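You operate a simulated robot arm through the tools that you are given. There is no shell and no other tool. Be economical: measure what you need, move in short steps, check, and stop when the job is done.

You run a simulated robot arm. Do the job below in one go: nothing can be reset, and whatever is moved stays where it is left.

JOB
Paint the top of the low block blue.
Fine: use the teal brush, stand it in the jar, and leave every pot lidded.

Only the result counts: the job must be done as asked and must still hold three seconds after the hand-in. Knocking over, shifting, dropping, spilling or breaking anything else fails it.

ROBOT AND FRAMES
A 6-joint arm with a two-finger parallel gripper, fixed in place. Base frame: the origin is at the foot of the arm, x ahead of it, y to its left, z up. Units: mm, degrees, N and s.
Its first joint turns from -66.0 to 66.0 degrees. Payload 2.9 kg.
Tool frame: the origin (TCP) lies between the finger pads and is the grasp point; the fingertips stand 30 mm ahead of it; z points along the fingers, y is the line along which they close. The gripper opens to 110 mm. The fingers are 20 mm wide and 10 mm thick; the gripper's body (48 by 112 mm) begins 55 mm behind the TCP.
Orientation is told as [roll, pitch, yaw] about the base's x, y, z axes, in that order, counted from this pose: with the fingers straight down and closing along the base's y, the tool's x points along the base's -x, its y along +y and its z along -z.

CONTROLS
- The arm moves only by the tool servo_tool. Its argument "steps" is a list of rows, each a list of 3 entries, a list of its own where there are three numbers: the shift along the base's x, y, z in units of 40 mm (1.0 is 40 mm), then the turn, a rotation vector about the base's x, y, z in units of 6 degrees (1.0 is 6 degrees), then the closure, from 0 (fully open) to 1 (shut). In form: [[[tx, ty, tz], [wx, wy, wz], claw], ...]. A call has 1 to 12 rows; each row shifts and turns the commanded pose from where the row before left it. A call with a number of a shift or a turn outside -1 to 1 is refused whole. Each row takes 0.2 s and may step no farther than 50 mm and 8.6 degrees from the row before; otherwise, or with a gripper value out of range, the whole call is refused. Where a pose cannot be reached the arm comes as near as it can. A force on the tool above 40 N (or 10 N above the force at the start of the call, whichever is more), or a blocked arm, ends the call early, and 0.2 s more pass. The fingers move at their own pace (about 108 mm/s each) and stop on an object; they squeeze with about 45 N. The grip force told is the motor's: it shows also when the fingers shut on nothing. Time passes only in rows, and 0.2 s behind the last, so rows that do not move let the fingers close. It gives the time, the measured TCP pose, the force on the tool (base axes), the opening and the grip force at its end, in the units of the frame above (readings bear some noise).
- Cameras (640 x 400 px; columns grow to the right, rows downward): "scene" is fixed at [63.9, 422.8, 1388.3]; the picture's right is [-0.87, -0.49, 0.00], its down [-0.26, 0.46, -0.85] and it looks along [0.42, -0.74, -0.53] (base axes); focal length 332 px, centre (320, 200). "wrist" rides on the gripper at [72, 17, -103] in the tool frame; the picture's right is [-0.23, 0.97, 0.00], its down [-0.76, -0.18, -0.62] and it looks along [-0.61, -0.14, 0.78] (tool axes); focal length 222 px, centre (320, 200). There is no depth. A picture from a camera that has moved, and an enlarged one, comes with that camera's place and axes in the base frame and with its lens.
- grab_frame(camera): a new picture of that camera. It takes no simulated time.
- close_up(camera, box): a new picture of the part [left, top, right, bottom] of that camera's present view, enlarged. It takes no simulated time.
- sign_off(): hands the job in; it is judged then, once.

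Work in short steps. Places have to be worked out from the pictures, the camera data and where the tool is seen: move nearer, look again, correct. Check each grasp and each placing, and mend what went wrong. You have 120 turns and 84 pictures in all, those below and enlarged ones among them. Open the gripper and draw the arm clear of the work before you hand the job in, unless the task says otherwise; then end with one line.

The tools are called as name(argument=value, ...) on one line, values as JSON. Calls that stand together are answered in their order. servo_tool: Moves the arm, as the interface text tells. Its arguments: {"type":"object","properties":{"steps":{"type":"array"}},"required":["steps"]} The other tools are called the same way: grab_frame (camera) takes a picture; close_up (camera, box) takes an enlarged picture of a part of a camera's view; sign_off () hands the job in.

At the start:

```text
time: 0.0
ee_pos: [455.8, -50.7, 1175.2]
tcp_rot: [0.1, -0.1, 0.1]
contact_force: [-0.1, 0.1, 0.6]
width: 110.0
gripper_force: 0.1
```

scene: 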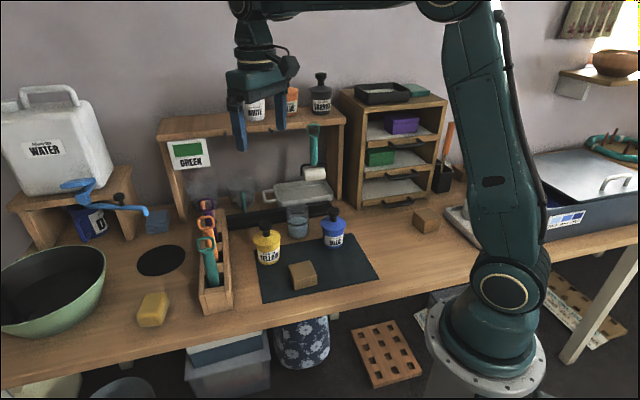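
wrist: 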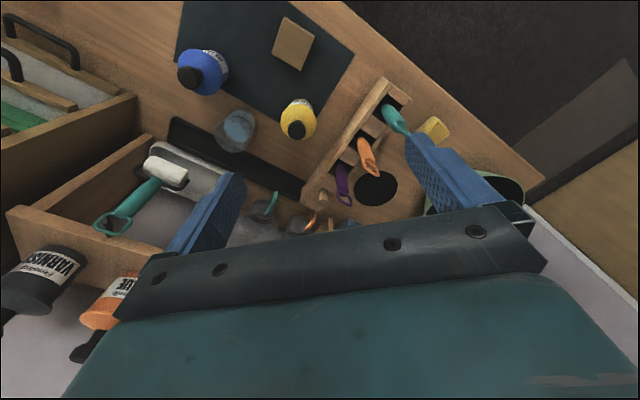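

I'll look closer at the work area before moving anything.

close_up(camera="scene", box=[180, 180, 400, 318])

close_up(camera="scene", box=[140, 60, 460, 260])

close_up(camera="wrist", box=[100, 0, 460, 225])

```text
2.90 times, centred on (290, 249) of scene
camera zoom: at [63.9, 422.8, 1388.3], right [-0.87, -0.49, 0.0], down [-0.26, 0.46, -0.85], along [0.42, -0.74, -0.53], focal length 963 px, centre (407, 58)
```

zoom: 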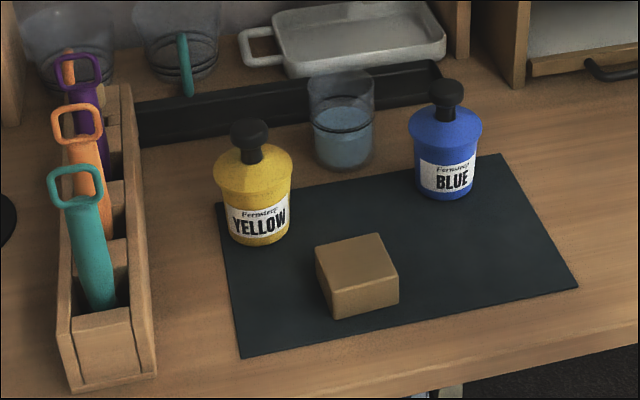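

```text
2.00 times, centred on (300, 160) of scene
camera zoom: at [63.9, 422.8, 1388.3], right [-0.87, -0.49, 0.0], down [-0.26, 0.46, -0.85], along [0.42, -0.74, -0.53], focal length 664 px, centre (360, 280)
```

zoom: 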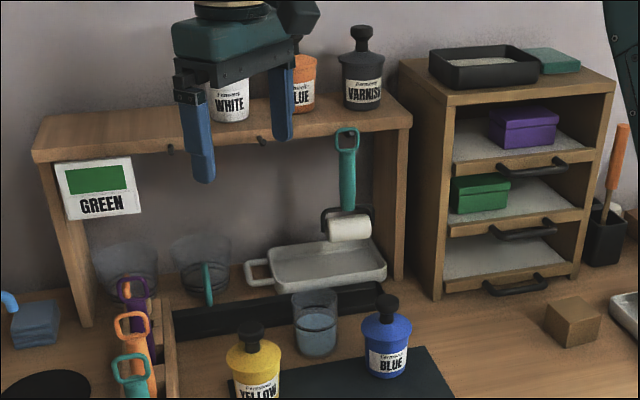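

```text
1.78 times, centred on (280, 112) of wrist
camera zoom: at [382.0, -34.8, 1279.7], right [0.23, 0.97, 0.0], down [0.76, -0.18, 0.62], along [0.61, -0.14, -0.78], focal length 395 px, centre (391, 356)
```

zoom: 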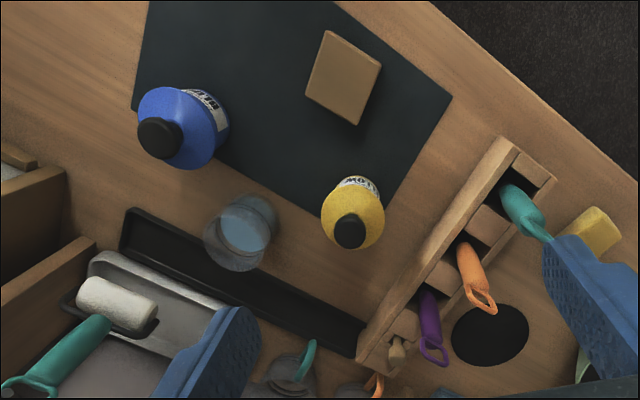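

The readings triangulate the block to roughly (400,-83,~800) and the blue pot's lid to roughly (399,-243,893). That puts the table near z≈780 in these coordinates, not 0. I'll descend partway over open space and re-measure.

servo_tool(steps=[[[-0.3, -0.5, -0.8], [0, 0, 0], 0], [[-0.3, -0.5, -0.8], [0, 0, 0], 0], [[-0.3, -0.3, -0.8], [0, 0, 0], 0]])

grab_frame(camera="wrist")

grab_frame(camera="scene")

```text
time: 0.8
ee_pos: [421.7, -103.5, 1078.7]
tcp_rot: [0.0, 0.0, -0.1]
contact_force: [-0.2, 1.0, -0.6]
width: 110.1
gripper_force: 0.1
```

```text
78 pictures are left
camera wrist: at [347.6, -86.6, 1182.1], right [0.23, 0.97, 0.0], down [0.76, -0.18, 0.62], along [0.61, -0.14, -0.78], focal length 222 px, centre (320, 200)
```

wrist: 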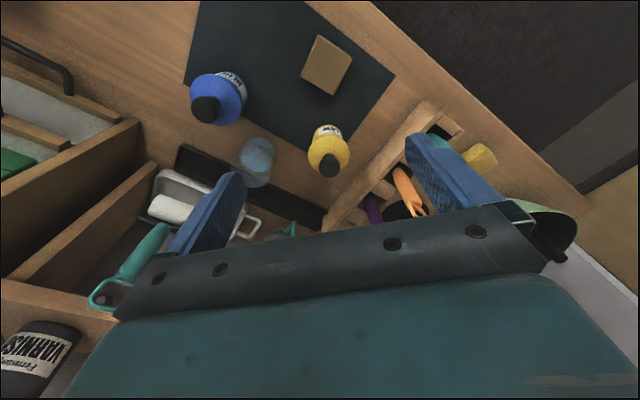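

```text
77 pictures are left
```

scene: 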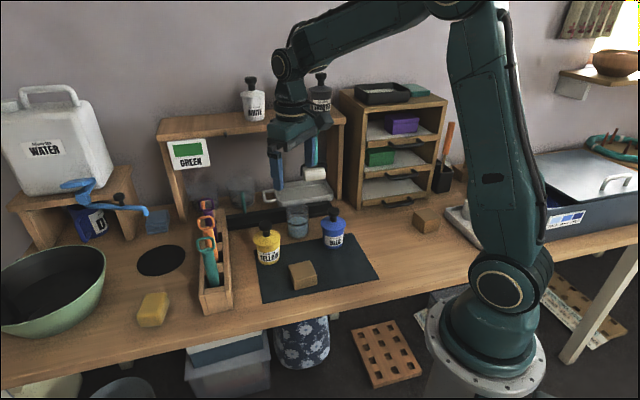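

Everything agrees so far: the block is at (400,-87,~795) and the blue knob at (399,-248,~885). I'll move over the blue pot at a safe height and look again.

servo_tool(steps=[[[-0.14, -0.9, -0.3], [0, 0, 0], 0], [[-0.14, -0.9, -0.3], [0, 0, 0], 0], [[-0.14, -0.9, -0.4], [0, 0, 0], 0], [[-0.14, -0.9, -0.5], [0, 0, 0], 0], [[0, 0, 0], [0, 0, 0], 0]])

grab_frame(camera="wrist")

close_up(camera="scene", box=[180, 140, 400, 278])

```text
time: 2.0
ee_pos: [398.4, -247.9, 1018.9]
tcp_rot: [0.0, 0.0, 0.1]
contact_force: [0.5, 0.5, -0.7]
width: 110.1
gripper_force: 0.1
```

```text
76 pictures are left
camera wrist: at [324.8, -229.7, 1122.9], right [0.23, 0.97, 0.0], down [0.76, -0.18, 0.62], along [0.61, -0.14, -0.78], focal length 222 px, centre (320, 200)
```

wrist: 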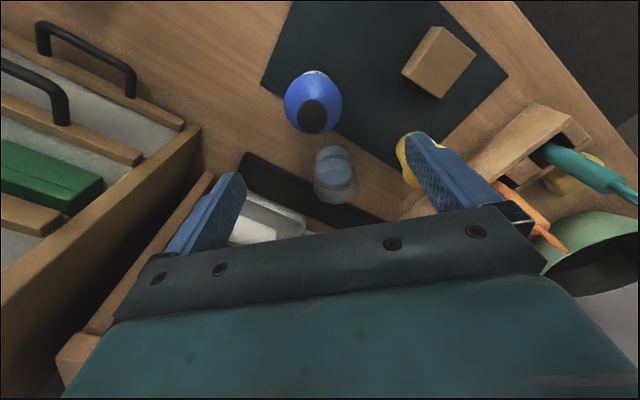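

```text
2.90 times, centred on (290, 209) of scene
camera zoom: at [63.9, 422.8, 1388.3], right [-0.87, -0.49, 0.0], down [-0.26, 0.46, -0.85], along [0.42, -0.74, -0.53], focal length 963 px, centre (407, 174)
```

zoom: 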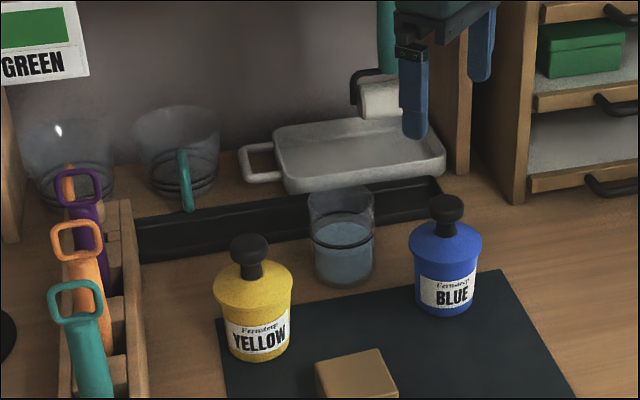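

The knob measures at about (399,-254). The two glasses at the back are mugs with handles, so the water glass next to the mat must be the jar. I'll centre over the knob, narrow the fingers to about 66 mm and go down in stages.

servo_tool(steps=[[[0, -0.15, -0.7], [0, 0, 0], 0.4], [[0, 0, -0.7], [0, 0, 0], 0.4], [[0, 0, -0.6], [0, 0, 0], 0.4], [[0, 0, 0], [0, 0, 0], 0.4]])

grab_frame(camera="wrist")

close_up(camera="scene", box=[270, 160, 390, 260])

```text
time: 3.0
ee_pos: [400.5, -258.1, 940.0]
tcp_rot: [0.0, 0.0, 0.0]
contact_force: [-0.3, -0.4, -0.1]
width: 66.1
gripper_force: 0.0
```

```text
74 pictures are left
camera wrist: at [326.3, -240.5, 1043.3], right [0.23, 0.97, 0.0], down [0.76, -0.18, 0.62], along [0.61, -0.14, -0.78], focal length 222 px, centre (320, 200)
```

wrist: 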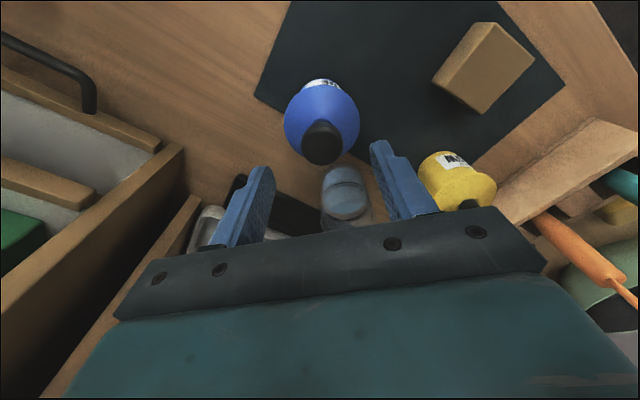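

```text
4.00 times, centred on (330, 210) of scene
camera zoom: at [63.9, 422.8, 1388.3], right [-0.87, -0.49, 0.0], down [-0.26, 0.46, -0.85], along [0.42, -0.74, -0.53], focal length 1329 px, centre (280, 160)
```

zoom: 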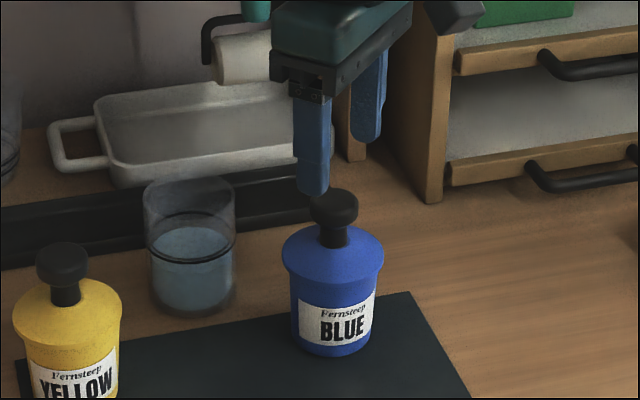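

The knob is inside the jaws' line, centred within a few mm, at about (401,-254.5) with its top at z≈887. I'll nudge y, lower to z≈893 so the tips straddle the knob, and look before closing.

servo_tool(steps=[[[0.02, 0.08, -0.4], [0, 0, 0], 0.4], [[0, 0, -0.4], [0, 0, 0], 0.4], [[0, 0, -0.35], [0, 0, 0], 0.4], [[0, 0, 0], [0, 0, 0], 0.4]])

close_up(camera="wrist", box=[200, 60, 460, 260])

close_up(camera="scene", box=[290, 180, 370, 250])

```text
time: 4.0
ee_pos: [399.7, -252.7, 892.4]
tcp_rot: [-0.1, 0.0, 0.0]
contact_force: [-0.2, -0.6, -0.1]
width: 66.0
gripper_force: 0.0
```

```text
2.00 times, centred on (330, 160) of wrist
camera zoom: at [326.0, -235.0, 996.9], right [0.23, 0.97, 0.0], down [0.76, -0.18, 0.62], along [0.61, -0.14, -0.78], focal length 444 px, centre (300, 280)
```

zoom: 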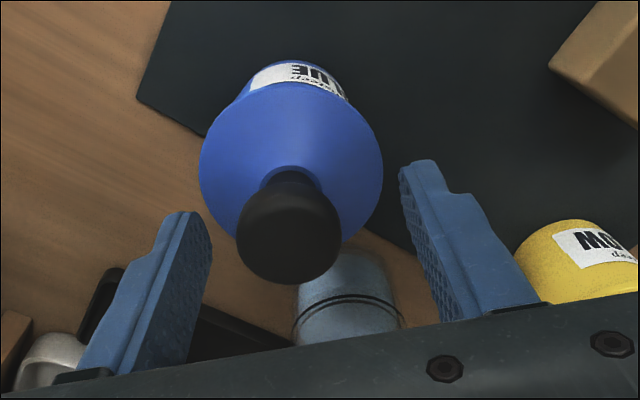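

```text
5.71 times, centred on (330, 215) of scene
camera zoom: at [63.9, 422.8, 1388.3], right [-0.87, -0.49, 0.0], down [-0.26, 0.46, -0.85], along [0.42, -0.74, -0.53], focal length 1898 px, centre (263, 114)
```

zoom: 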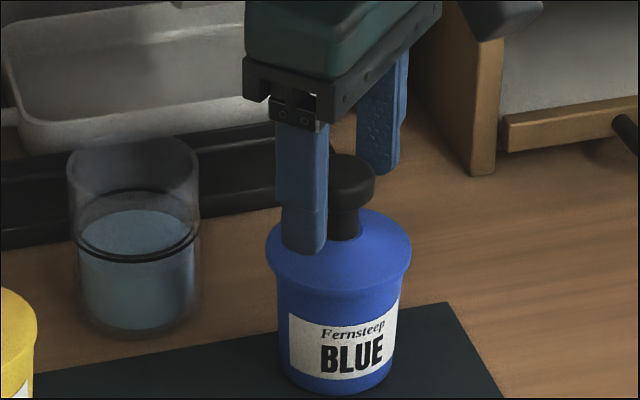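

The tips straddle the knob at mid height and the knob is about 2 mm toward -y. I'll correct for that and close.

servo_tool(steps=[[[0, -0.04, 0.05], [0, 0, 0], 0.4], [[0, 0, 0], [0, 0, 0], 0.6], [[0, 0, 0], [0, 0, 0], 0.8], [[0, 0, 0], [0, 0, 0], 0.8], [[0, 0, 0], [0, 0, 0], 0.8]])

close_up(camera="scene", box=[290, 180, 370, 250])

```text
time: 5.2
ee_pos: [399.3, -253.7, 895.7]
tcp_rot: [0.0, 0.0, 0.0]
contact_force: [-0.4, -0.5, -0.6]
width: 31.2
gripper_force: 45.3
```

```text
5.71 times, centred on (330, 215) of scene
camera zoom: at [63.9, 422.8, 1388.3], right [-0.87, -0.49, 0.0], down [-0.26, 0.46, -0.85], along [0.42, -0.74, -0.53], focal length 1898 px, centre (263, 114)
```

zoom: 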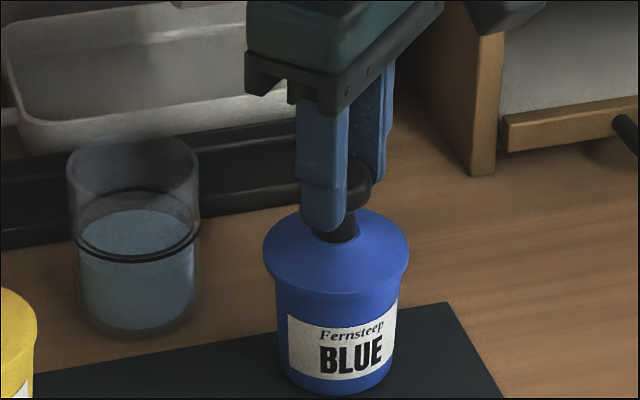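

The knob is gripped at 31 mm wide and the pot has barely moved. I'll lift slowly and see what comes off.

servo_tool(steps=[[[0, 0, 0.12], [0, 0, 0], 0.8], [[0, 0, 0.15], [0, 0, 0], 0.8], [[0, 0, 0.2], [0, 0, 0], 0.8], [[0, 0, 0.3], [0, 0, 0], 0.8]])

close_up(camera="scene", box=[290, 180, 370, 250])

```text
time: 6.2
ee_pos: [397.6, -252.8, 927.8]
tcp_rot: [0.0, -0.1, -0.1]
contact_force: [0.2, 0.0, -0.3]
width: 31.3
gripper_force: 44.8
```

```text
5.71 times, centred on (330, 215) of scene
camera zoom: at [63.9, 422.8, 1388.3], right [-0.87, -0.49, 0.0], down [-0.26, 0.46, -0.85], along [0.42, -0.74, -0.53], focal length 1898 px, centre (263, 114)
```

zoom: 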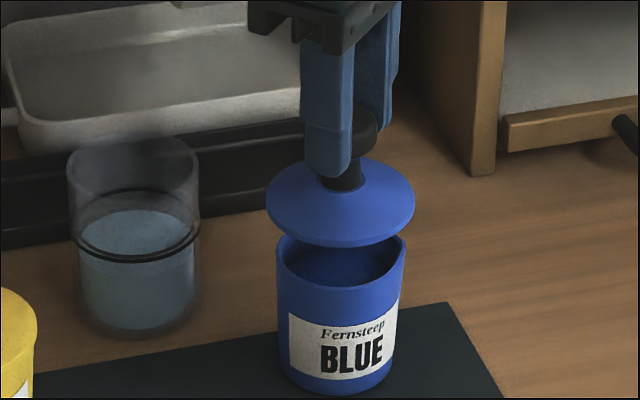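

The lid is the whole cone with the knob, so it has a flat underside and can stand on the mat. I'll carry it to a free mat spot near (332,-170), clear of the block and the pot.

servo_tool(steps=[[[0, 0, 0.5], [0, 0, 0], 0.8], [[-0.55, 0.7, 0], [0, 0, 0], 0.8], [[-0.55, 0.7, 0], [0, 0, 0], 0.8], [[-0.55, 0.67, 0], [0, 0, 0], 0.8], [[0, 0, -0.6], [0, 0, 0], 0.8], [[0, 0, -0.6], [0, 0, 0], 0.8], [[0, 0, -0.5], [0, 0, 0], 0.8], [[0, 0, 0], [0, 0, 0], 0.8]])

close_up(camera="scene", box=[260, 180, 400, 300])

grab_frame(camera="wrist")

```text
time: 8.0
ee_pos: [332.3, -169.2, 879.2]
tcp_rot: [0.0, 0.0, 0.1]
contact_force: [-0.7, -0.2, 0.3]
width: 31.4
gripper_force: 44.9
```

```text
3.33 times, centred on (330, 240) of scene
camera zoom: at [63.9, 422.8, 1388.3], right [-0.87, -0.49, 0.0], down [-0.26, 0.46, -0.85], along [0.42, -0.74, -0.53], focal length 1107 px, centre (287, 67)
```

zoom: 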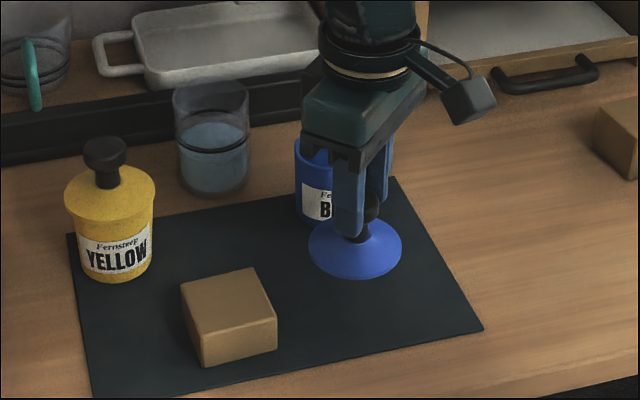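

```text
67 pictures are left
camera wrist: at [258.9, -152.6, 982.4], right [0.23, 0.97, 0.0], down [0.76, -0.18, 0.62], along [0.61, -0.14, -0.78], focal length 222 px, centre (320, 200)
```

wrist: 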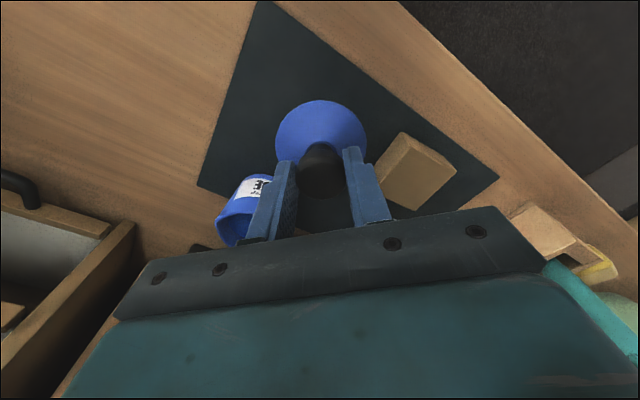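

The spot is clear, so I'll lower in small steps until contact.

servo_tool(steps=[[[0, 0, -0.4], [0, 0, 0], 0.8], [[0, 0, -0.3], [0, 0, 0], 0.8], [[0, 0, -0.1], [0, 0, 0], 0.8], [[0, 0, -0.1], [0, 0, 0], 0.8], [[0, 0, -0.08], [0, 0, 0], 0.8], [[0, 0, -0.08], [0, 0, 0], 0.8]])

close_up(camera="scene", box=[260, 180, 400, 300])

```text
time: 9.4
ee_pos: [331.6, -169.4, 836.8]
tcp_rot: [0.0, 0.0, 0.1]
contact_force: [0.7, -0.3, -0.2]
width: 31.5
gripper_force: 45.1
```

```text
3.33 times, centred on (330, 240) of scene
camera zoom: at [63.9, 422.8, 1388.3], right [-0.87, -0.49, 0.0], down [-0.26, 0.46, -0.85], along [0.42, -0.74, -0.53], focal length 1107 px, centre (287, 67)
```

zoom: 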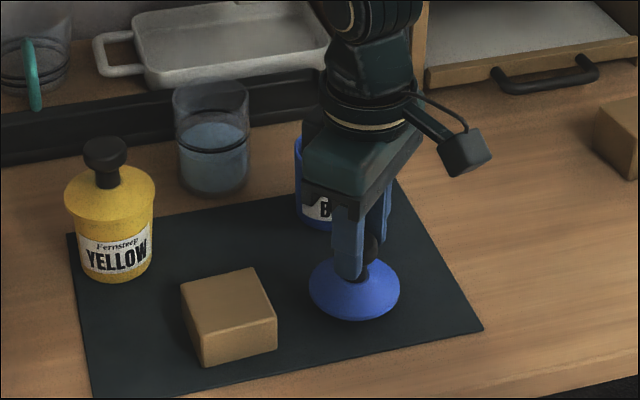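

No contact yet at z=836.8, so I'll keep lowering in fine steps.

servo_tool(steps=[[[0, 0, -0.08], [0, 0, 0], 0.8], [[0, 0, -0.08], [0, 0, 0], 0.8]])

servo_tool(steps=[[[0, 0, -0.06], [0, 0, 0], 0.8], [[0, 0, -0.06], [0, 0, 0], 0.8]])

close_up(camera="scene", box=[300, 200, 380, 270])

```text
time: 10.0
ee_pos: [331.6, -170.2, 831.7]
tcp_rot: [-0.1, -0.1, 0.0]
contact_force: [-5.5, 2.2, 31.3]
width: 31.3
gripper_force: 45.0
```

```text
time: 10.6
ee_pos: [334.2, -170.6, 826.3]
tcp_rot: [0.0, -0.1, 0.1]
contact_force: [-4.0, 2.4, 38.5]
width: 31.2
gripper_force: 45.2
```

```text
5.71 times, centred on (340, 235) of scene
camera zoom: at [63.4, 423.0, 1388.2], right [-0.87, -0.49, 0.0], down [-0.26, 0.46, -0.85], along [0.42, -0.74, -0.53], focal length 1898 px, centre (206, 0)
```

zoom: 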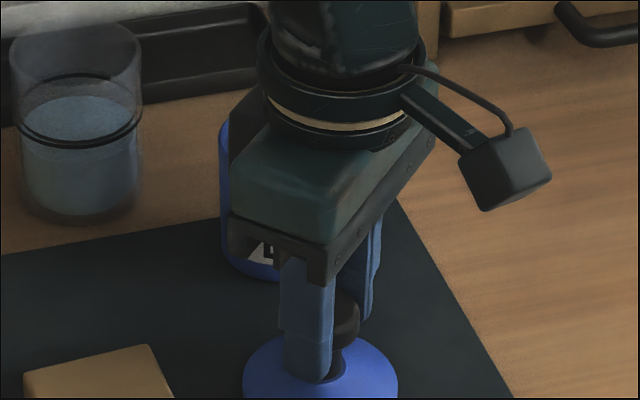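

The lid reached the mat at z≈832. I'll back off 3 mm to relieve the push, then open and lift.

servo_tool(steps=[[[0, 0, 0.05], [0, 0, 0], 0.8], [[0, 0, 0], [0, 0, 0], 0.6], [[0, 0, 0], [0, 0, 0], 0.4], [[0, 0, 0], [0, 0, 0], 0.4]])

servo_tool(steps=[[[0, 0, 0.4], [0, 0, 0], 0.4], [[0, 0, 0.8], [0, 0, 0], 0.4], [[0, 0, 0.9], [0, 0, 0], 0.3], [[0, 0, 0.9], [0, 0, 0], 0.2], [[0, 0, 0.9], [0, 0, 0], 0.0], [[0, 0, 0.5], [0, 0, 0], 0.0]])

grab_frame(camera="scene")

grab_frame(camera="wrist")

```text
time: 11.6
ee_pos: [331.0, -169.1, 827.1]
tcp_rot: [-0.1, 0.0, -0.1]
contact_force: [-0.2, 0.2, 0.1]
width: 66.2
gripper_force: 0.0
```

```text
time: 13.0
ee_pos: [332.0, -169.9, 1005.5]
tcp_rot: [0.0, 0.1, 0.0]
contact_force: [-0.7, 0.0, 0.3]
width: 109.8
gripper_force: 0.0
```

```text
64 pictures are left
```

scene: 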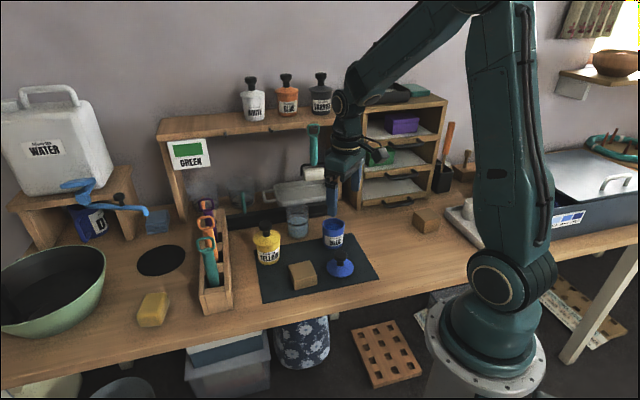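

```text
63 pictures are left
camera wrist: at [259.1, -152.4, 1109.1], right [0.23, 0.97, 0.0], down [0.76, -0.18, 0.62], along [0.61, -0.14, -0.78], focal length 222 px, centre (320, 200)
```

wrist: 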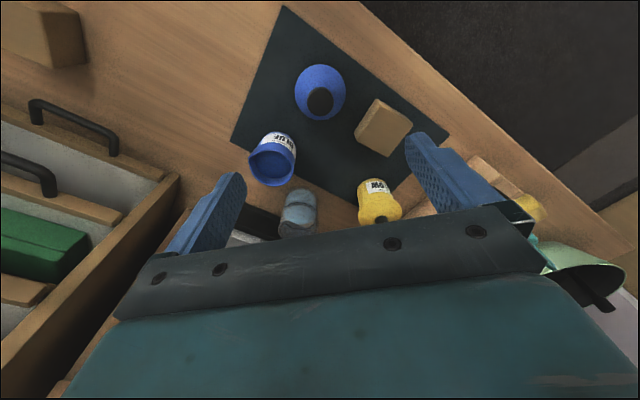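

The lid stands flat on the mat and the pot is open. Next I'll move up and over to look at the brush rack.

servo_tool(steps=[[[0.6, 0.9, 0.4], [0, 0, 0], 0], [[0.6, 0.9, 0.4], [0, 0, 0], 0], [[0.6, 0.9, 0.4], [0, 0, 0], 0], [[0.6, 0.9, 0.4], [0, 0, 0], 0], [[0.6, 0.9, 0.2], [0, 0, 0], 0], [[0, 0, 0], [0, 0, 0], 0]])

grab_frame(camera="wrist")

close_up(camera="scene", box=[170, 190, 260, 320])

```text
time: 14.4
ee_pos: [454.8, 14.1, 1078.3]
tcp_rot: [0.0, 0.1, 0.0]
contact_force: [-0.2, -0.4, 0.4]
width: 110.0
gripper_force: 0.1
```

```text
62 pictures are left
camera wrist: at [380.7, 31.4, 1182.1], right [0.23, 0.97, 0.0], down [0.76, -0.18, 0.62], along [0.61, -0.14, -0.78], focal length 222 px, centre (320, 200)
```

wrist: 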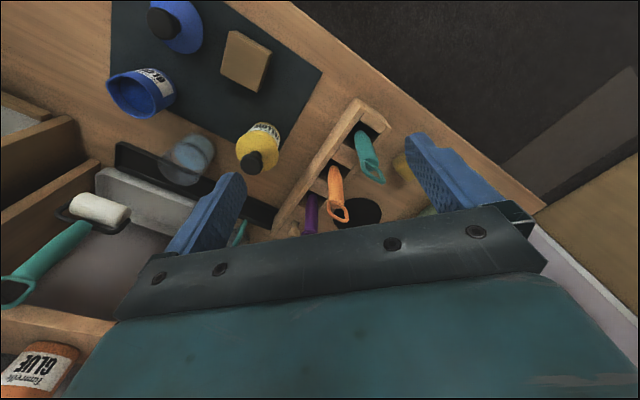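

```text
3.08 times, centred on (215, 255) of scene
camera zoom: at [63.9, 422.8, 1388.3], right [-0.87, -0.49, 0.0], down [-0.26, 0.46, -0.85], along [0.42, -0.74, -0.53], focal length 1022 px, centre (643, 31)
```

zoom: 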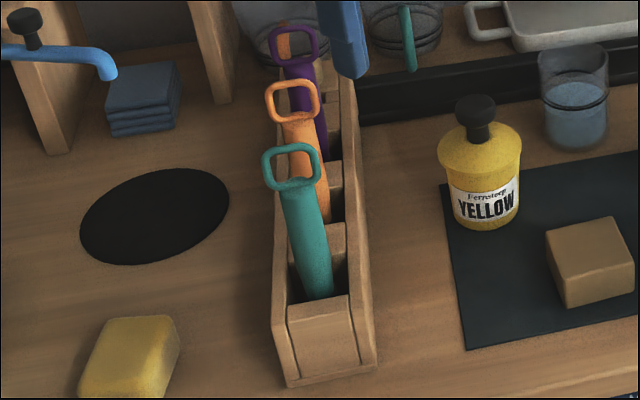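

The teal brush triangulates as vertical at about (553,63), with its loop top near z≈935 and the handle's flat faces along the rack axis. I'll go above it while yawing +42°, so the jaws close along the rack axis.

servo_tool(steps=[[[0.35, 0.175, 0], [0, 0, 1], 0], [[0.35, 0.175, 0], [0, 0, 1], 0], [[0.35, 0.175, 0], [0, 0, 1], 0], [[0.35, 0.175, 0], [0, 0, 1], 0], [[0.35, 0.175, 0], [0, 0, 1], 0], [[0.35, 0.175, -0.2], [0, 0, 1], 0], [[0.35, 0.175, -0.3], [0, 0, 1], 0], [[0, 0, -0.5], [0, 0, 0], 0], [[0, 0, -0.5], [0, 0, 0], 0], [[0, 0, 0], [0, 0, 0], 0]])

grab_frame(camera="wrist")

close_up(camera="scene", box=[150, 160, 290, 310])

```text
time: 16.6
ee_pos: [550.4, 59.7, 1015.4]
tcp_rot: [0.1, 0.1, 42.0]
contact_force: [-0.1, 0.4, 0.1]
width: 110.0
gripper_force: 0.1
```

```text
60 pictures are left
camera wrist: at [484.4, 24.2, 1119.5], right [-0.48, 0.88, 0.0], down [0.68, 0.38, 0.62], along [0.55, 0.3, -0.78], focal length 222 px, centre (320, 200)
```

wrist: 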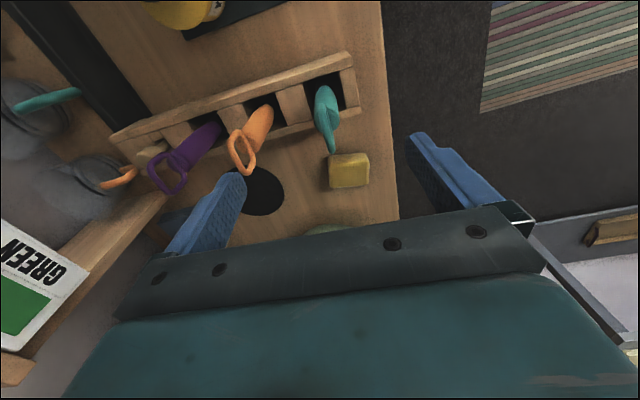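

```text
2.67 times, centred on (220, 235) of scene
camera zoom: at [63.9, 422.8, 1388.3], right [-0.87, -0.49, 0.0], down [-0.26, 0.46, -0.85], along [0.42, -0.74, -0.53], focal length 886 px, centre (587, 107)
```

zoom: 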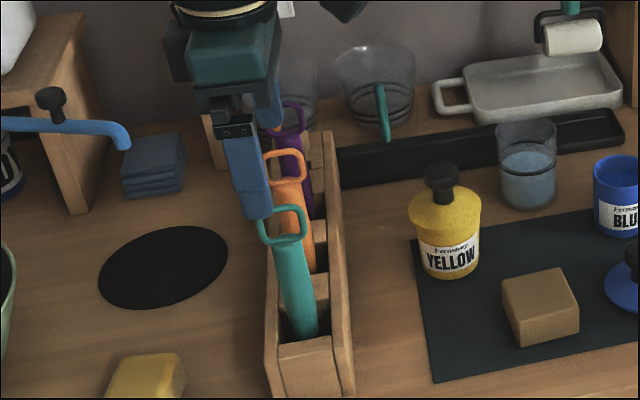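

Seen edge-on, the brush lies about 6 mm along the closing direction from the TCP. I'll shift by (-2.5,+5.7), narrow the jaws to about 66 mm and lower partway.

servo_tool(steps=[[[-0.06, 0.14, 0], [0, 0, 0], 0.4], [[0, 0, -0.5], [0, 0, 0], 0.4], [[0, 0, -0.5], [0, 0, 0], 0.4], [[0, 0, -0.4], [0, 0, 0], 0.4], [[0, 0, 0], [0, 0, 0], 0.4]])

close_up(camera="wrist", box=[180, 40, 460, 240])

close_up(camera="scene", box=[160, 180, 260, 310])

```text
time: 17.8
ee_pos: [548.8, 64.1, 959.3]
tcp_rot: [0.0, -0.1, 42.1]
contact_force: [0.4, -0.2, 0.8]
width: 66.2
gripper_force: 0.1
```

```text
2.00 times, centred on (320, 140) of wrist
camera zoom: at [482.5, 29.2, 1063.3], right [-0.48, 0.88, 0.0], down [0.68, 0.38, 0.62], along [0.55, 0.3, -0.78], focal length 444 px, centre (320, 320)
```

zoom: 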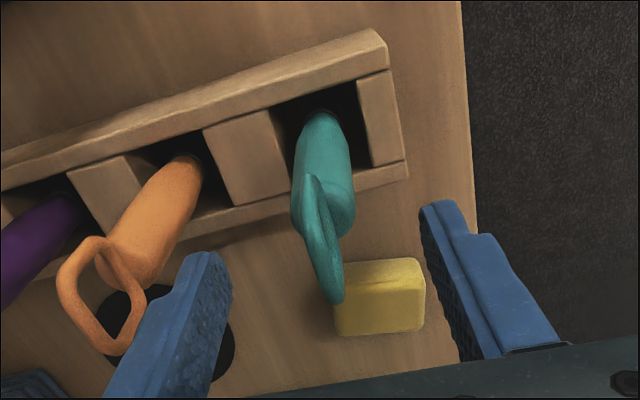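

```text
3.08 times, centred on (210, 245) of scene
camera zoom: at [63.9, 422.8, 1388.3], right [-0.87, -0.49, 0.0], down [-0.26, 0.46, -0.85], along [0.42, -0.74, -0.53], focal length 1022 px, centre (658, 62)
```

zoom: 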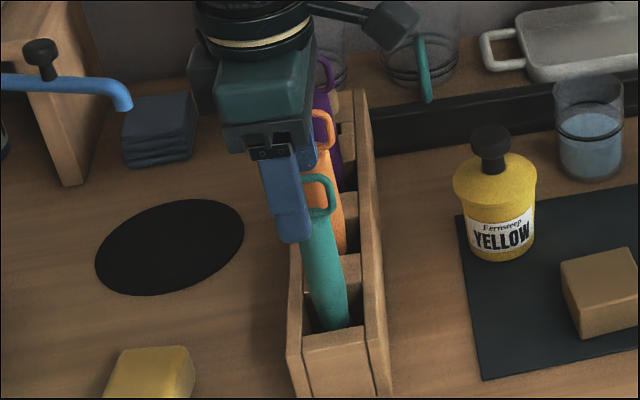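

The loop centre now measures about (541,60,940), so the loop top is near 955 and the round handle body tops out near 920. I'll shift about 8 mm back along the handle's width and go down to z≈912.

servo_tool(steps=[[[-0.16, -0.12, 0], [0, 0, 0], 0.4], [[0, 0, -0.4], [0, 0, 0], 0.4], [[0, 0, -0.4], [0, 0, 0], 0.4], [[0, 0, -0.35], [0, 0, 0], 0.4], [[0, 0, 0], [0, 0, 0], 0.4]])

close_up(camera="wrist", box=[180, 40, 460, 240])

close_up(camera="scene", box=[160, 180, 260, 310])

```text
time: 19.0
ee_pos: [543.2, 60.0, 913.4]
tcp_rot: [-0.1, 0.1, 42.0]
contact_force: [-0.5, 0.6, 0.7]
width: 65.9
gripper_force: 0.0
```

```text
2.00 times, centred on (320, 140) of wrist
camera zoom: at [476.2, 23.8, 1016.4], right [-0.48, 0.88, 0.0], down [0.68, 0.38, 0.62], along [0.55, 0.3, -0.78], focal length 444 px, centre (320, 320)
```

zoom: 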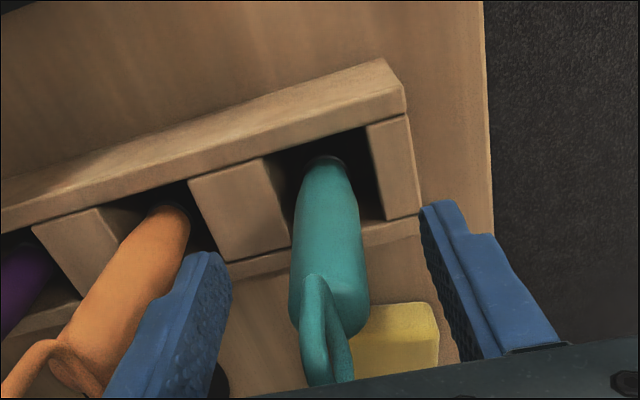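

```text
3.08 times, centred on (210, 245) of scene
camera zoom: at [63.9, 422.8, 1388.3], right [-0.87, -0.49, 0.0], down [-0.26, 0.46, -0.85], along [0.42, -0.74, -0.53], focal length 1022 px, centre (658, 62)
```

zoom: 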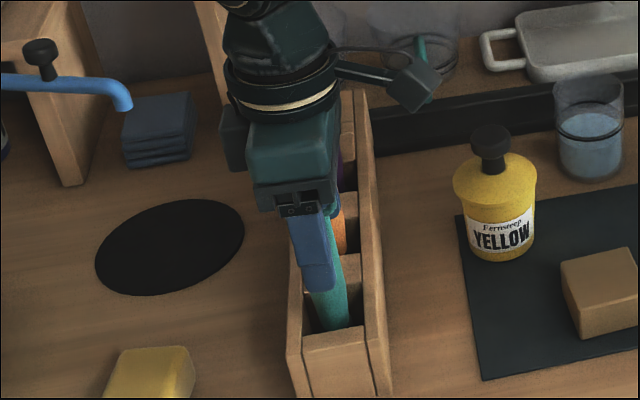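

The handle is centred between the fingers, so I'll close on it.

servo_tool(steps=[[[0, 0, 0], [0, 0, 0], 0.55], [[0, 0, 0], [0, 0, 0], 0.8], [[0, 0, 0], [0, 0, 0], 0.8], [[0, 0, 0], [0, 0, 0], 0.8]])

close_up(camera="wrist", box=[180, 40, 460, 240])

```text
time: 20.0
ee_pos: [542.7, 59.9, 912.6]
tcp_rot: [-0.1, 0.0, 41.9]
contact_force: [-0.2, -0.7, 0.6]
width: 23.3
gripper_force: 10.5
```

```text
2.00 times, centred on (320, 140) of wrist
camera zoom: at [476.2, 23.8, 1016.8], right [-0.48, 0.88, 0.0], down [0.68, 0.38, 0.62], along [0.55, 0.3, -0.78], focal length 444 px, centre (320, 320)
```

zoom: 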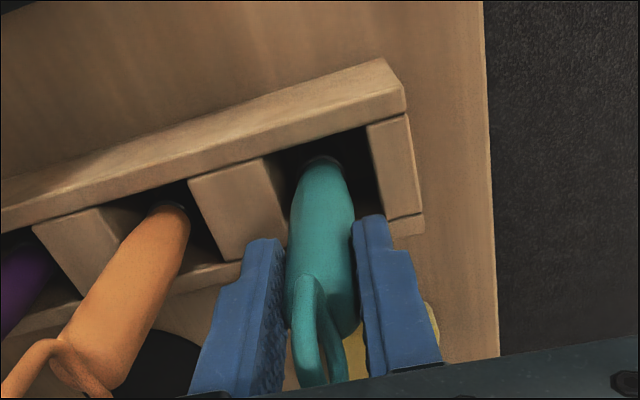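

The handle is about 23 mm thick, so 0.8 is barely squeezing. I'll command full closure, then lift slowly.

servo_tool(steps=[[[0, 0, 0], [0, 0, 0], 1], [[0, 0, 0], [0, 0, 0], 1]])

servo_tool(steps=[[[0, 0, 0.3], [0, 0, 0], 1], [[0, 0, 0.5], [0, 0, 0], 1], [[0, 0, 0.7], [0, 0, 0], 1], [[0, 0, 0.8], [0, 0, 0], 1], [[0, 0, 0.8], [0, 0, 0], 1]])

close_up(camera="scene", box=[150, 130, 290, 310])

grab_frame(camera="wrist")

```text
time: 20.6
ee_pos: [542.4, 59.6, 913.2]
tcp_rot: [0.1, -0.1, 42.0]
contact_force: [-0.1, -0.6, 1.9]
width: 22.1
gripper_force: 45.3
```

```text
time: 21.8
ee_pos: [543.0, 57.2, 1035.1]
tcp_rot: [0.1, 0.1, 42.0]
contact_force: [-0.7, -0.1, -0.1]
width: 22.3
gripper_force: 45.0
```

```text
2.22 times, centred on (220, 220) of scene
camera zoom: at [63.9, 422.8, 1388.3], right [-0.87, -0.49, 0.0], down [-0.26, 0.46, -0.85], along [0.42, -0.74, -0.53], focal length 738 px, centre (542, 156)
```

zoom: 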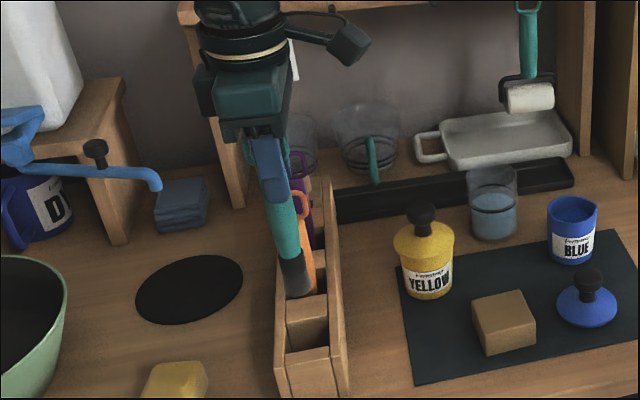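

```text
52 pictures are left
camera wrist: at [475.8, 21.7, 1138.1], right [-0.48, 0.88, 0.0], down [0.68, 0.38, 0.62], along [0.55, 0.3, -0.78], focal length 222 px, centre (320, 200)
```

wrist: 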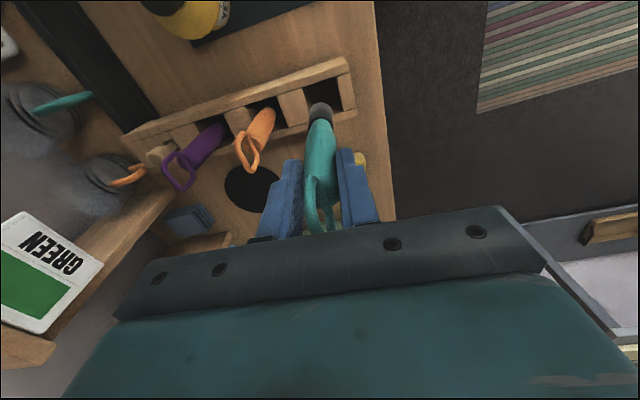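

The brush is out of the rack and hanging vertically, with its tip about 150 mm below the TCP. I'll check the head before dipping.

close_up(camera="scene", box=[195, 195, 235, 225])

close_up(camera="wrist", box=[280, 80, 360, 160])

```text
13.33 times, centred on (215, 210) of scene
camera zoom: at [63.9, 422.8, 1388.3], right [-0.87, -0.49, 0.0], down [-0.26, 0.46, -0.85], along [0.42, -0.74, -0.53], focal length 4429 px, centre (1720, 67)
```

zoom: 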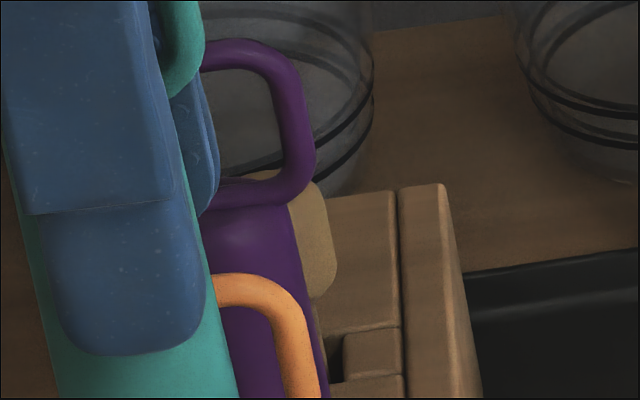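

```text
5.00 times, centred on (320, 120) of wrist
camera zoom: at [475.8, 21.7, 1138.1], right [-0.48, 0.88, 0.0], down [0.68, 0.38, 0.62], along [0.55, 0.3, -0.78], focal length 1111 px, centre (320, 600)
```

zoom: 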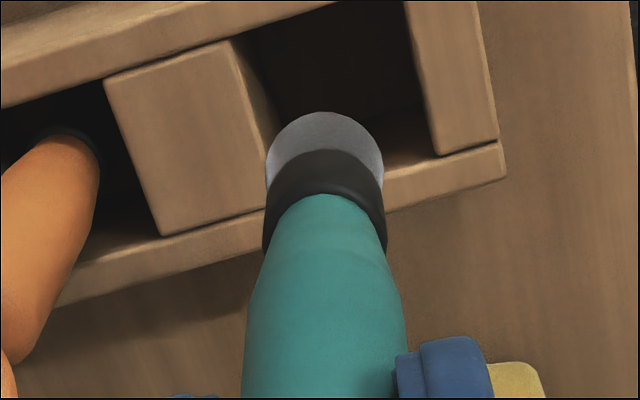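

The head is clean and grey, about 28 mm across, and directly below the TCP to within 3 mm. I'll rise and carry it over the open blue pot at (399.5,-254).

servo_tool(steps=[[[0, 0, 0.8], [0, 0, 0], 1], [[0, 0, 0.5], [0, 0, 0], 1], [[-0.403, -0.87, 0], [0, 0, 0], 1], [[-0.403, -0.87, 0], [0, 0, 0], 1], [[-0.403, -0.87, 0], [0, 0, 0], 1], [[-0.403, -0.87, 0], [0, 0, 0], 1], [[-0.403, -0.87, 0], [0, 0, 0], 1], [[-0.403, -0.87, 0], [0, 0, 0], 1], [[-0.403, -0.87, 0], [0, 0, 0], 1], [[-0.403, -0.87, 0], [0, 0, 0], 1], [[-0.403, -0.87, 0], [0, 0, 0], 1], [[0, 0, 0], [0, 0, 0], 1]])

servo_tool(steps=[[[0, 0, -0.8], [0, 0, 0], 1], [[0, 0, -0.5], [0, 0, 0], 1], [[0, 0, -0.2], [0, 0, 0], 1], [[0, 0, 0], [0, 0, 0], 1]])

close_up(camera="wrist", box=[220, 40, 420, 200])

close_up(camera="scene", box=[270, 160, 390, 260])

```text
time: 24.4
ee_pos: [398.2, -255.0, 1088.3]
tcp_rot: [0.0, -0.1, 42.0]
contact_force: [0.6, 1.2, -0.5]
width: 22.3
gripper_force: 45.0
```

```text
time: 25.4
ee_pos: [397.1, -249.9, 1027.4]
tcp_rot: [0.0, -0.1, 42.0]
contact_force: [0.0, -0.4, -0.7]
width: 22.3
gripper_force: 44.5
```

```text
2.50 times, centred on (320, 120) of wrist
camera zoom: at [330.2, -286.7, 1131.0], right [-0.48, 0.88, 0.0], down [0.68, 0.38, 0.62], along [0.55, 0.3, -0.78], focal length 555 px, centre (320, 400)
```

zoom: 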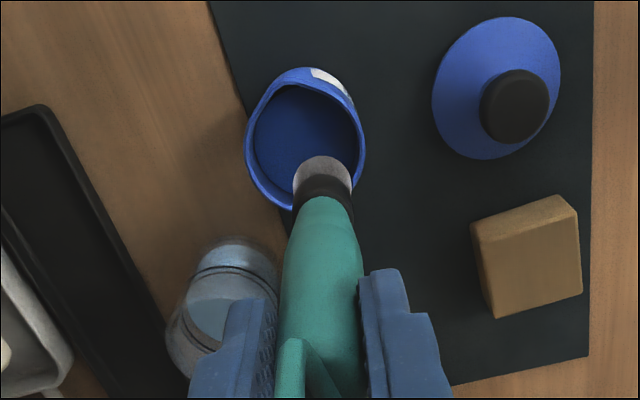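

```text
4.00 times, centred on (330, 210) of scene
camera zoom: at [63.9, 422.8, 1388.3], right [-0.87, -0.49, 0.0], down [-0.26, 0.46, -0.85], along [0.42, -0.74, -0.53], focal length 1329 px, centre (280, 160)
```

zoom: 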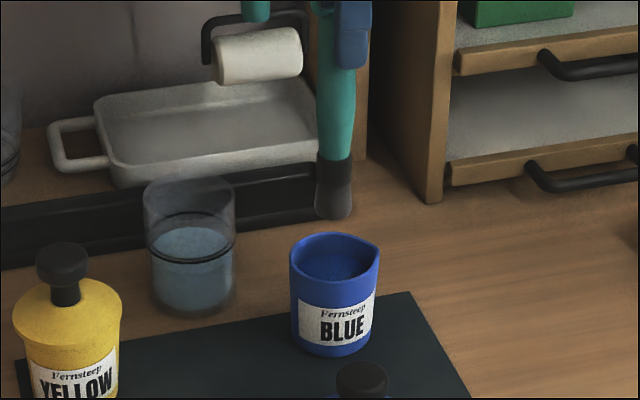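

The brush tip is about (3.5,-6.5) mm off the pot's centre. I'll correct that, lower the head inside the rim, and watch the force.

servo_tool(steps=[[[0.09, -0.16, 0], [0, 0, 0], 1], [[0, 0, -0.5], [0, 0, 0], 1], [[0, 0, -0.5], [0, 0, 0], 1], [[0, 0, -0.4], [0, 0, 0], 1], [[0, 0, 0], [0, 0, 0], 1]])

close_up(camera="wrist", box=[220, 40, 420, 200])

close_up(camera="scene", box=[290, 180, 370, 250])

```text
time: 26.6
ee_pos: [398.9, -259.5, 971.1]
tcp_rot: [0.0, 0.1, 42.0]
contact_force: [-0.5, -0.5, 0.2]
width: 22.2
gripper_force: 44.7
```

```text
2.50 times, centred on (320, 120) of wrist
camera zoom: at [333.7, -294.6, 1075.7], right [-0.48, 0.88, 0.0], down [0.69, 0.38, 0.62], along [0.55, 0.3, -0.78], focal length 555 px, centre (320, 400)
```

zoom: 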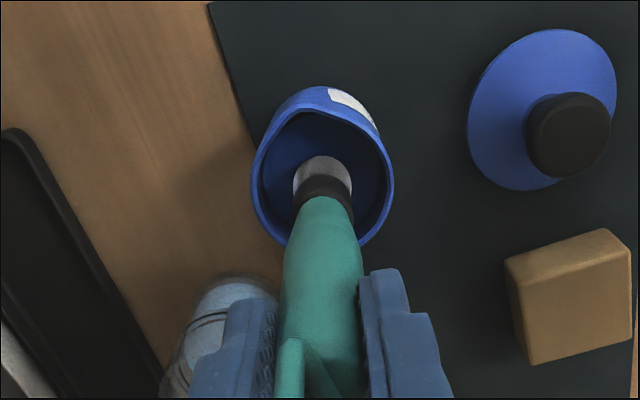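

```text
5.71 times, centred on (330, 215) of scene
camera zoom: at [63.9, 422.8, 1388.3], right [-0.87, -0.49, 0.0], down [-0.26, 0.46, -0.85], along [0.42, -0.74, -0.53], focal length 1898 px, centre (263, 114)
```

zoom: 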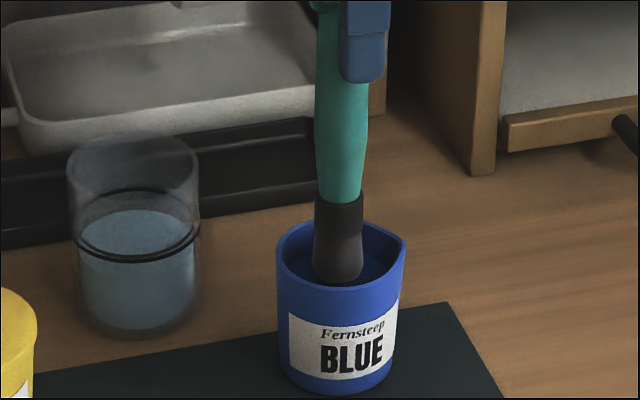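

The head is centred and entering the pot without contact. I'll continue down about 22 mm.

servo_tool(steps=[[[0, 0, -0.2], [0, 0, 0], 1], [[0, 0, -0.2], [0, 0, 0], 1], [[0, 0, -0.15], [0, 0, 0], 1], [[0, 0, 0], [0, 0, 0], 1]])

close_up(camera="scene", box=[290, 180, 370, 250])

```text
time: 27.6
ee_pos: [401.0, -258.9, 950.0]
tcp_rot: [0.0, 0.0, 41.9]
contact_force: [-0.5, 0.0, -0.8]
width: 22.3
gripper_force: 45.0
```

```text
5.71 times, centred on (330, 215) of scene
camera zoom: at [63.9, 422.8, 1388.3], right [-0.87, -0.49, 0.0], down [-0.26, 0.46, -0.85], along [0.42, -0.74, -0.53], focal length 1898 px, centre (263, 114)
```

zoom: 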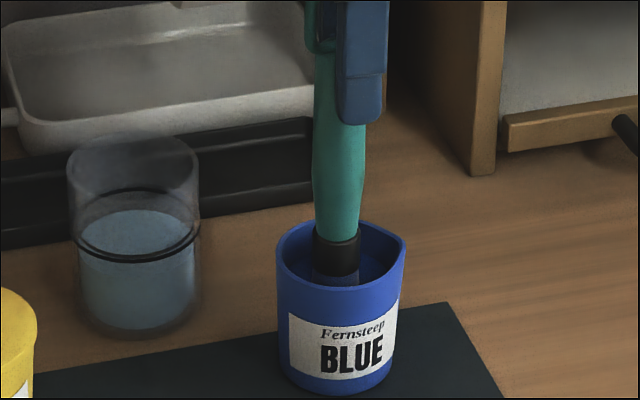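

The bristles look to be at the paint surface. I'll dip about 12 mm deeper with small steps, pause, then raise and inspect.

servo_tool(steps=[[[0, 0, -0.1], [0, 0, 0], 1], [[0, 0, -0.1], [0, 0, 0], 1], [[0, 0, -0.1], [0, 0, 0], 1], [[0, 0, 0], [0, 0, 0], 1], [[0, 0, 0], [0, 0, 0], 1]])

servo_tool(steps=[[[0, 0, 0.3], [0, 0, 0], 1], [[0, 0, 0.4], [0, 0, 0], 1], [[0, 0, 0.6], [0, 0, 0], 1], [[0, 0, 0.6], [0, 0, 0], 1], [[0, 0, 0], [0, 0, 0], 1]])

close_up(camera="scene", box=[290, 180, 370, 250])

```text
time: 28.8
ee_pos: [401.4, -259.4, 939.5]
tcp_rot: [0.0, 0.0, 42.0]
contact_force: [0.1, -0.2, 0.5]
width: 22.2
gripper_force: 44.7
```

```text
time: 30.0
ee_pos: [401.4, -259.0, 1016.3]
tcp_rot: [0.0, 0.0, 41.9]
contact_force: [0.2, -0.6, -1.1]
width: 22.2
gripper_force: 45.2
```

```text
5.71 times, centred on (330, 215) of scene
camera zoom: at [63.9, 422.8, 1388.3], right [-0.87, -0.49, 0.0], down [-0.26, 0.46, -0.85], along [0.42, -0.74, -0.53], focal length 1898 px, centre (263, 114)
```

zoom: 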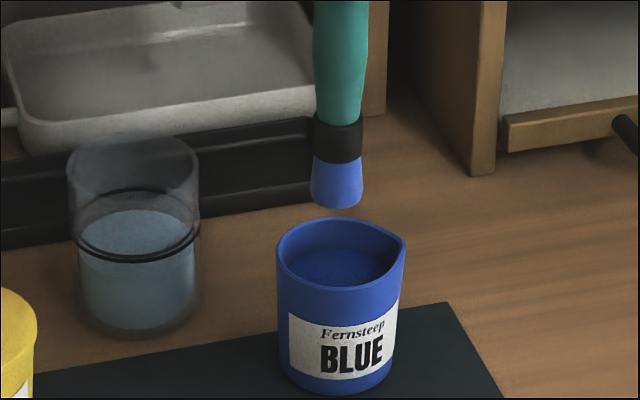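

The head is loaded with blue. I'll move over the block and take an accurate look.

servo_tool(steps=[[[0, 0.9, 0], [0, 0, 0], 1], [[0, 0.9, 0], [0, 0, 0], 1], [[0, 0.9, 0], [0, 0, 0], 1], [[0, 0.9, 0], [0, 0, 0], 1], [[0, 0.6, 0], [0, 0, 0], 1], [[0, 0, -0.4], [0, 0, 0], 1], [[0, 0, 0], [0, 0, 0], 1]])

close_up(camera="wrist", box=[220, 40, 420, 200])

close_up(camera="scene", box=[260, 220, 360, 300])

```text
time: 31.6
ee_pos: [400.4, -90.8, 998.6]
tcp_rot: [0.1, 0.0, 42.0]
contact_force: [-0.7, 1.0, -0.6]
width: 22.3
gripper_force: 44.5
```

```text
2.50 times, centred on (320, 120) of wrist
camera zoom: at [334.2, -127.0, 1103.2], right [-0.48, 0.88, 0.0], down [0.69, 0.38, 0.62], along [0.55, 0.3, -0.78], focal length 555 px, centre (320, 400)
```

zoom: 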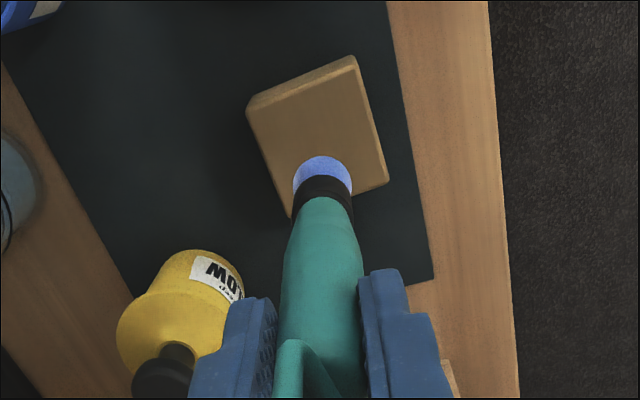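

```text
5.00 times, centred on (310, 260) of scene
camera zoom: at [63.9, 422.8, 1388.3], right [-0.87, -0.49, 0.0], down [-0.26, 0.46, -0.85], along [0.42, -0.74, -0.53], focal length 1661 px, centre (370, -100)
```

zoom: 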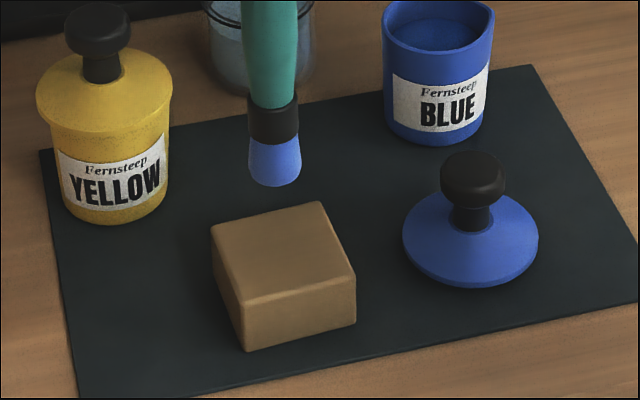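

The block top is about 56 mm square, centred at (400,-91) at z≈798, with edges along roughly -40° and 50°. The brush tip is right over the centre, so I'll lower until light contact.

servo_tool(steps=[[[0, 0, -0.5], [0, 0, 0], 1], [[0, 0, -0.4], [0, 0, 0], 1], [[0, 0, -0.2], [0, 0, 0], 1], [[0, 0, 0], [0, 0, 0], 1]])

close_up(camera="scene", box=[260, 220, 360, 300])

```text
time: 32.6
ee_pos: [400.9, -91.7, 956.1]
tcp_rot: [0.0, 0.1, 42.0]
contact_force: [0.7, 0.2, 0.6]
width: 22.1
gripper_force: 44.9
```

```text
5.00 times, centred on (310, 260) of scene
camera zoom: at [63.9, 422.8, 1388.3], right [-0.87, -0.49, 0.0], down [-0.26, 0.46, -0.85], along [0.42, -0.74, -0.53], focal length 1661 px, centre (370, -100)
```

zoom: 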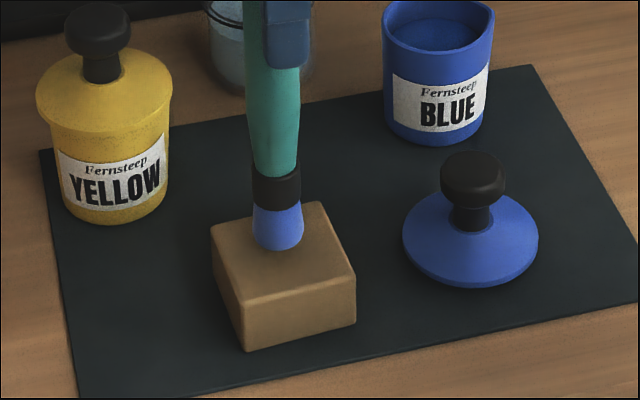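

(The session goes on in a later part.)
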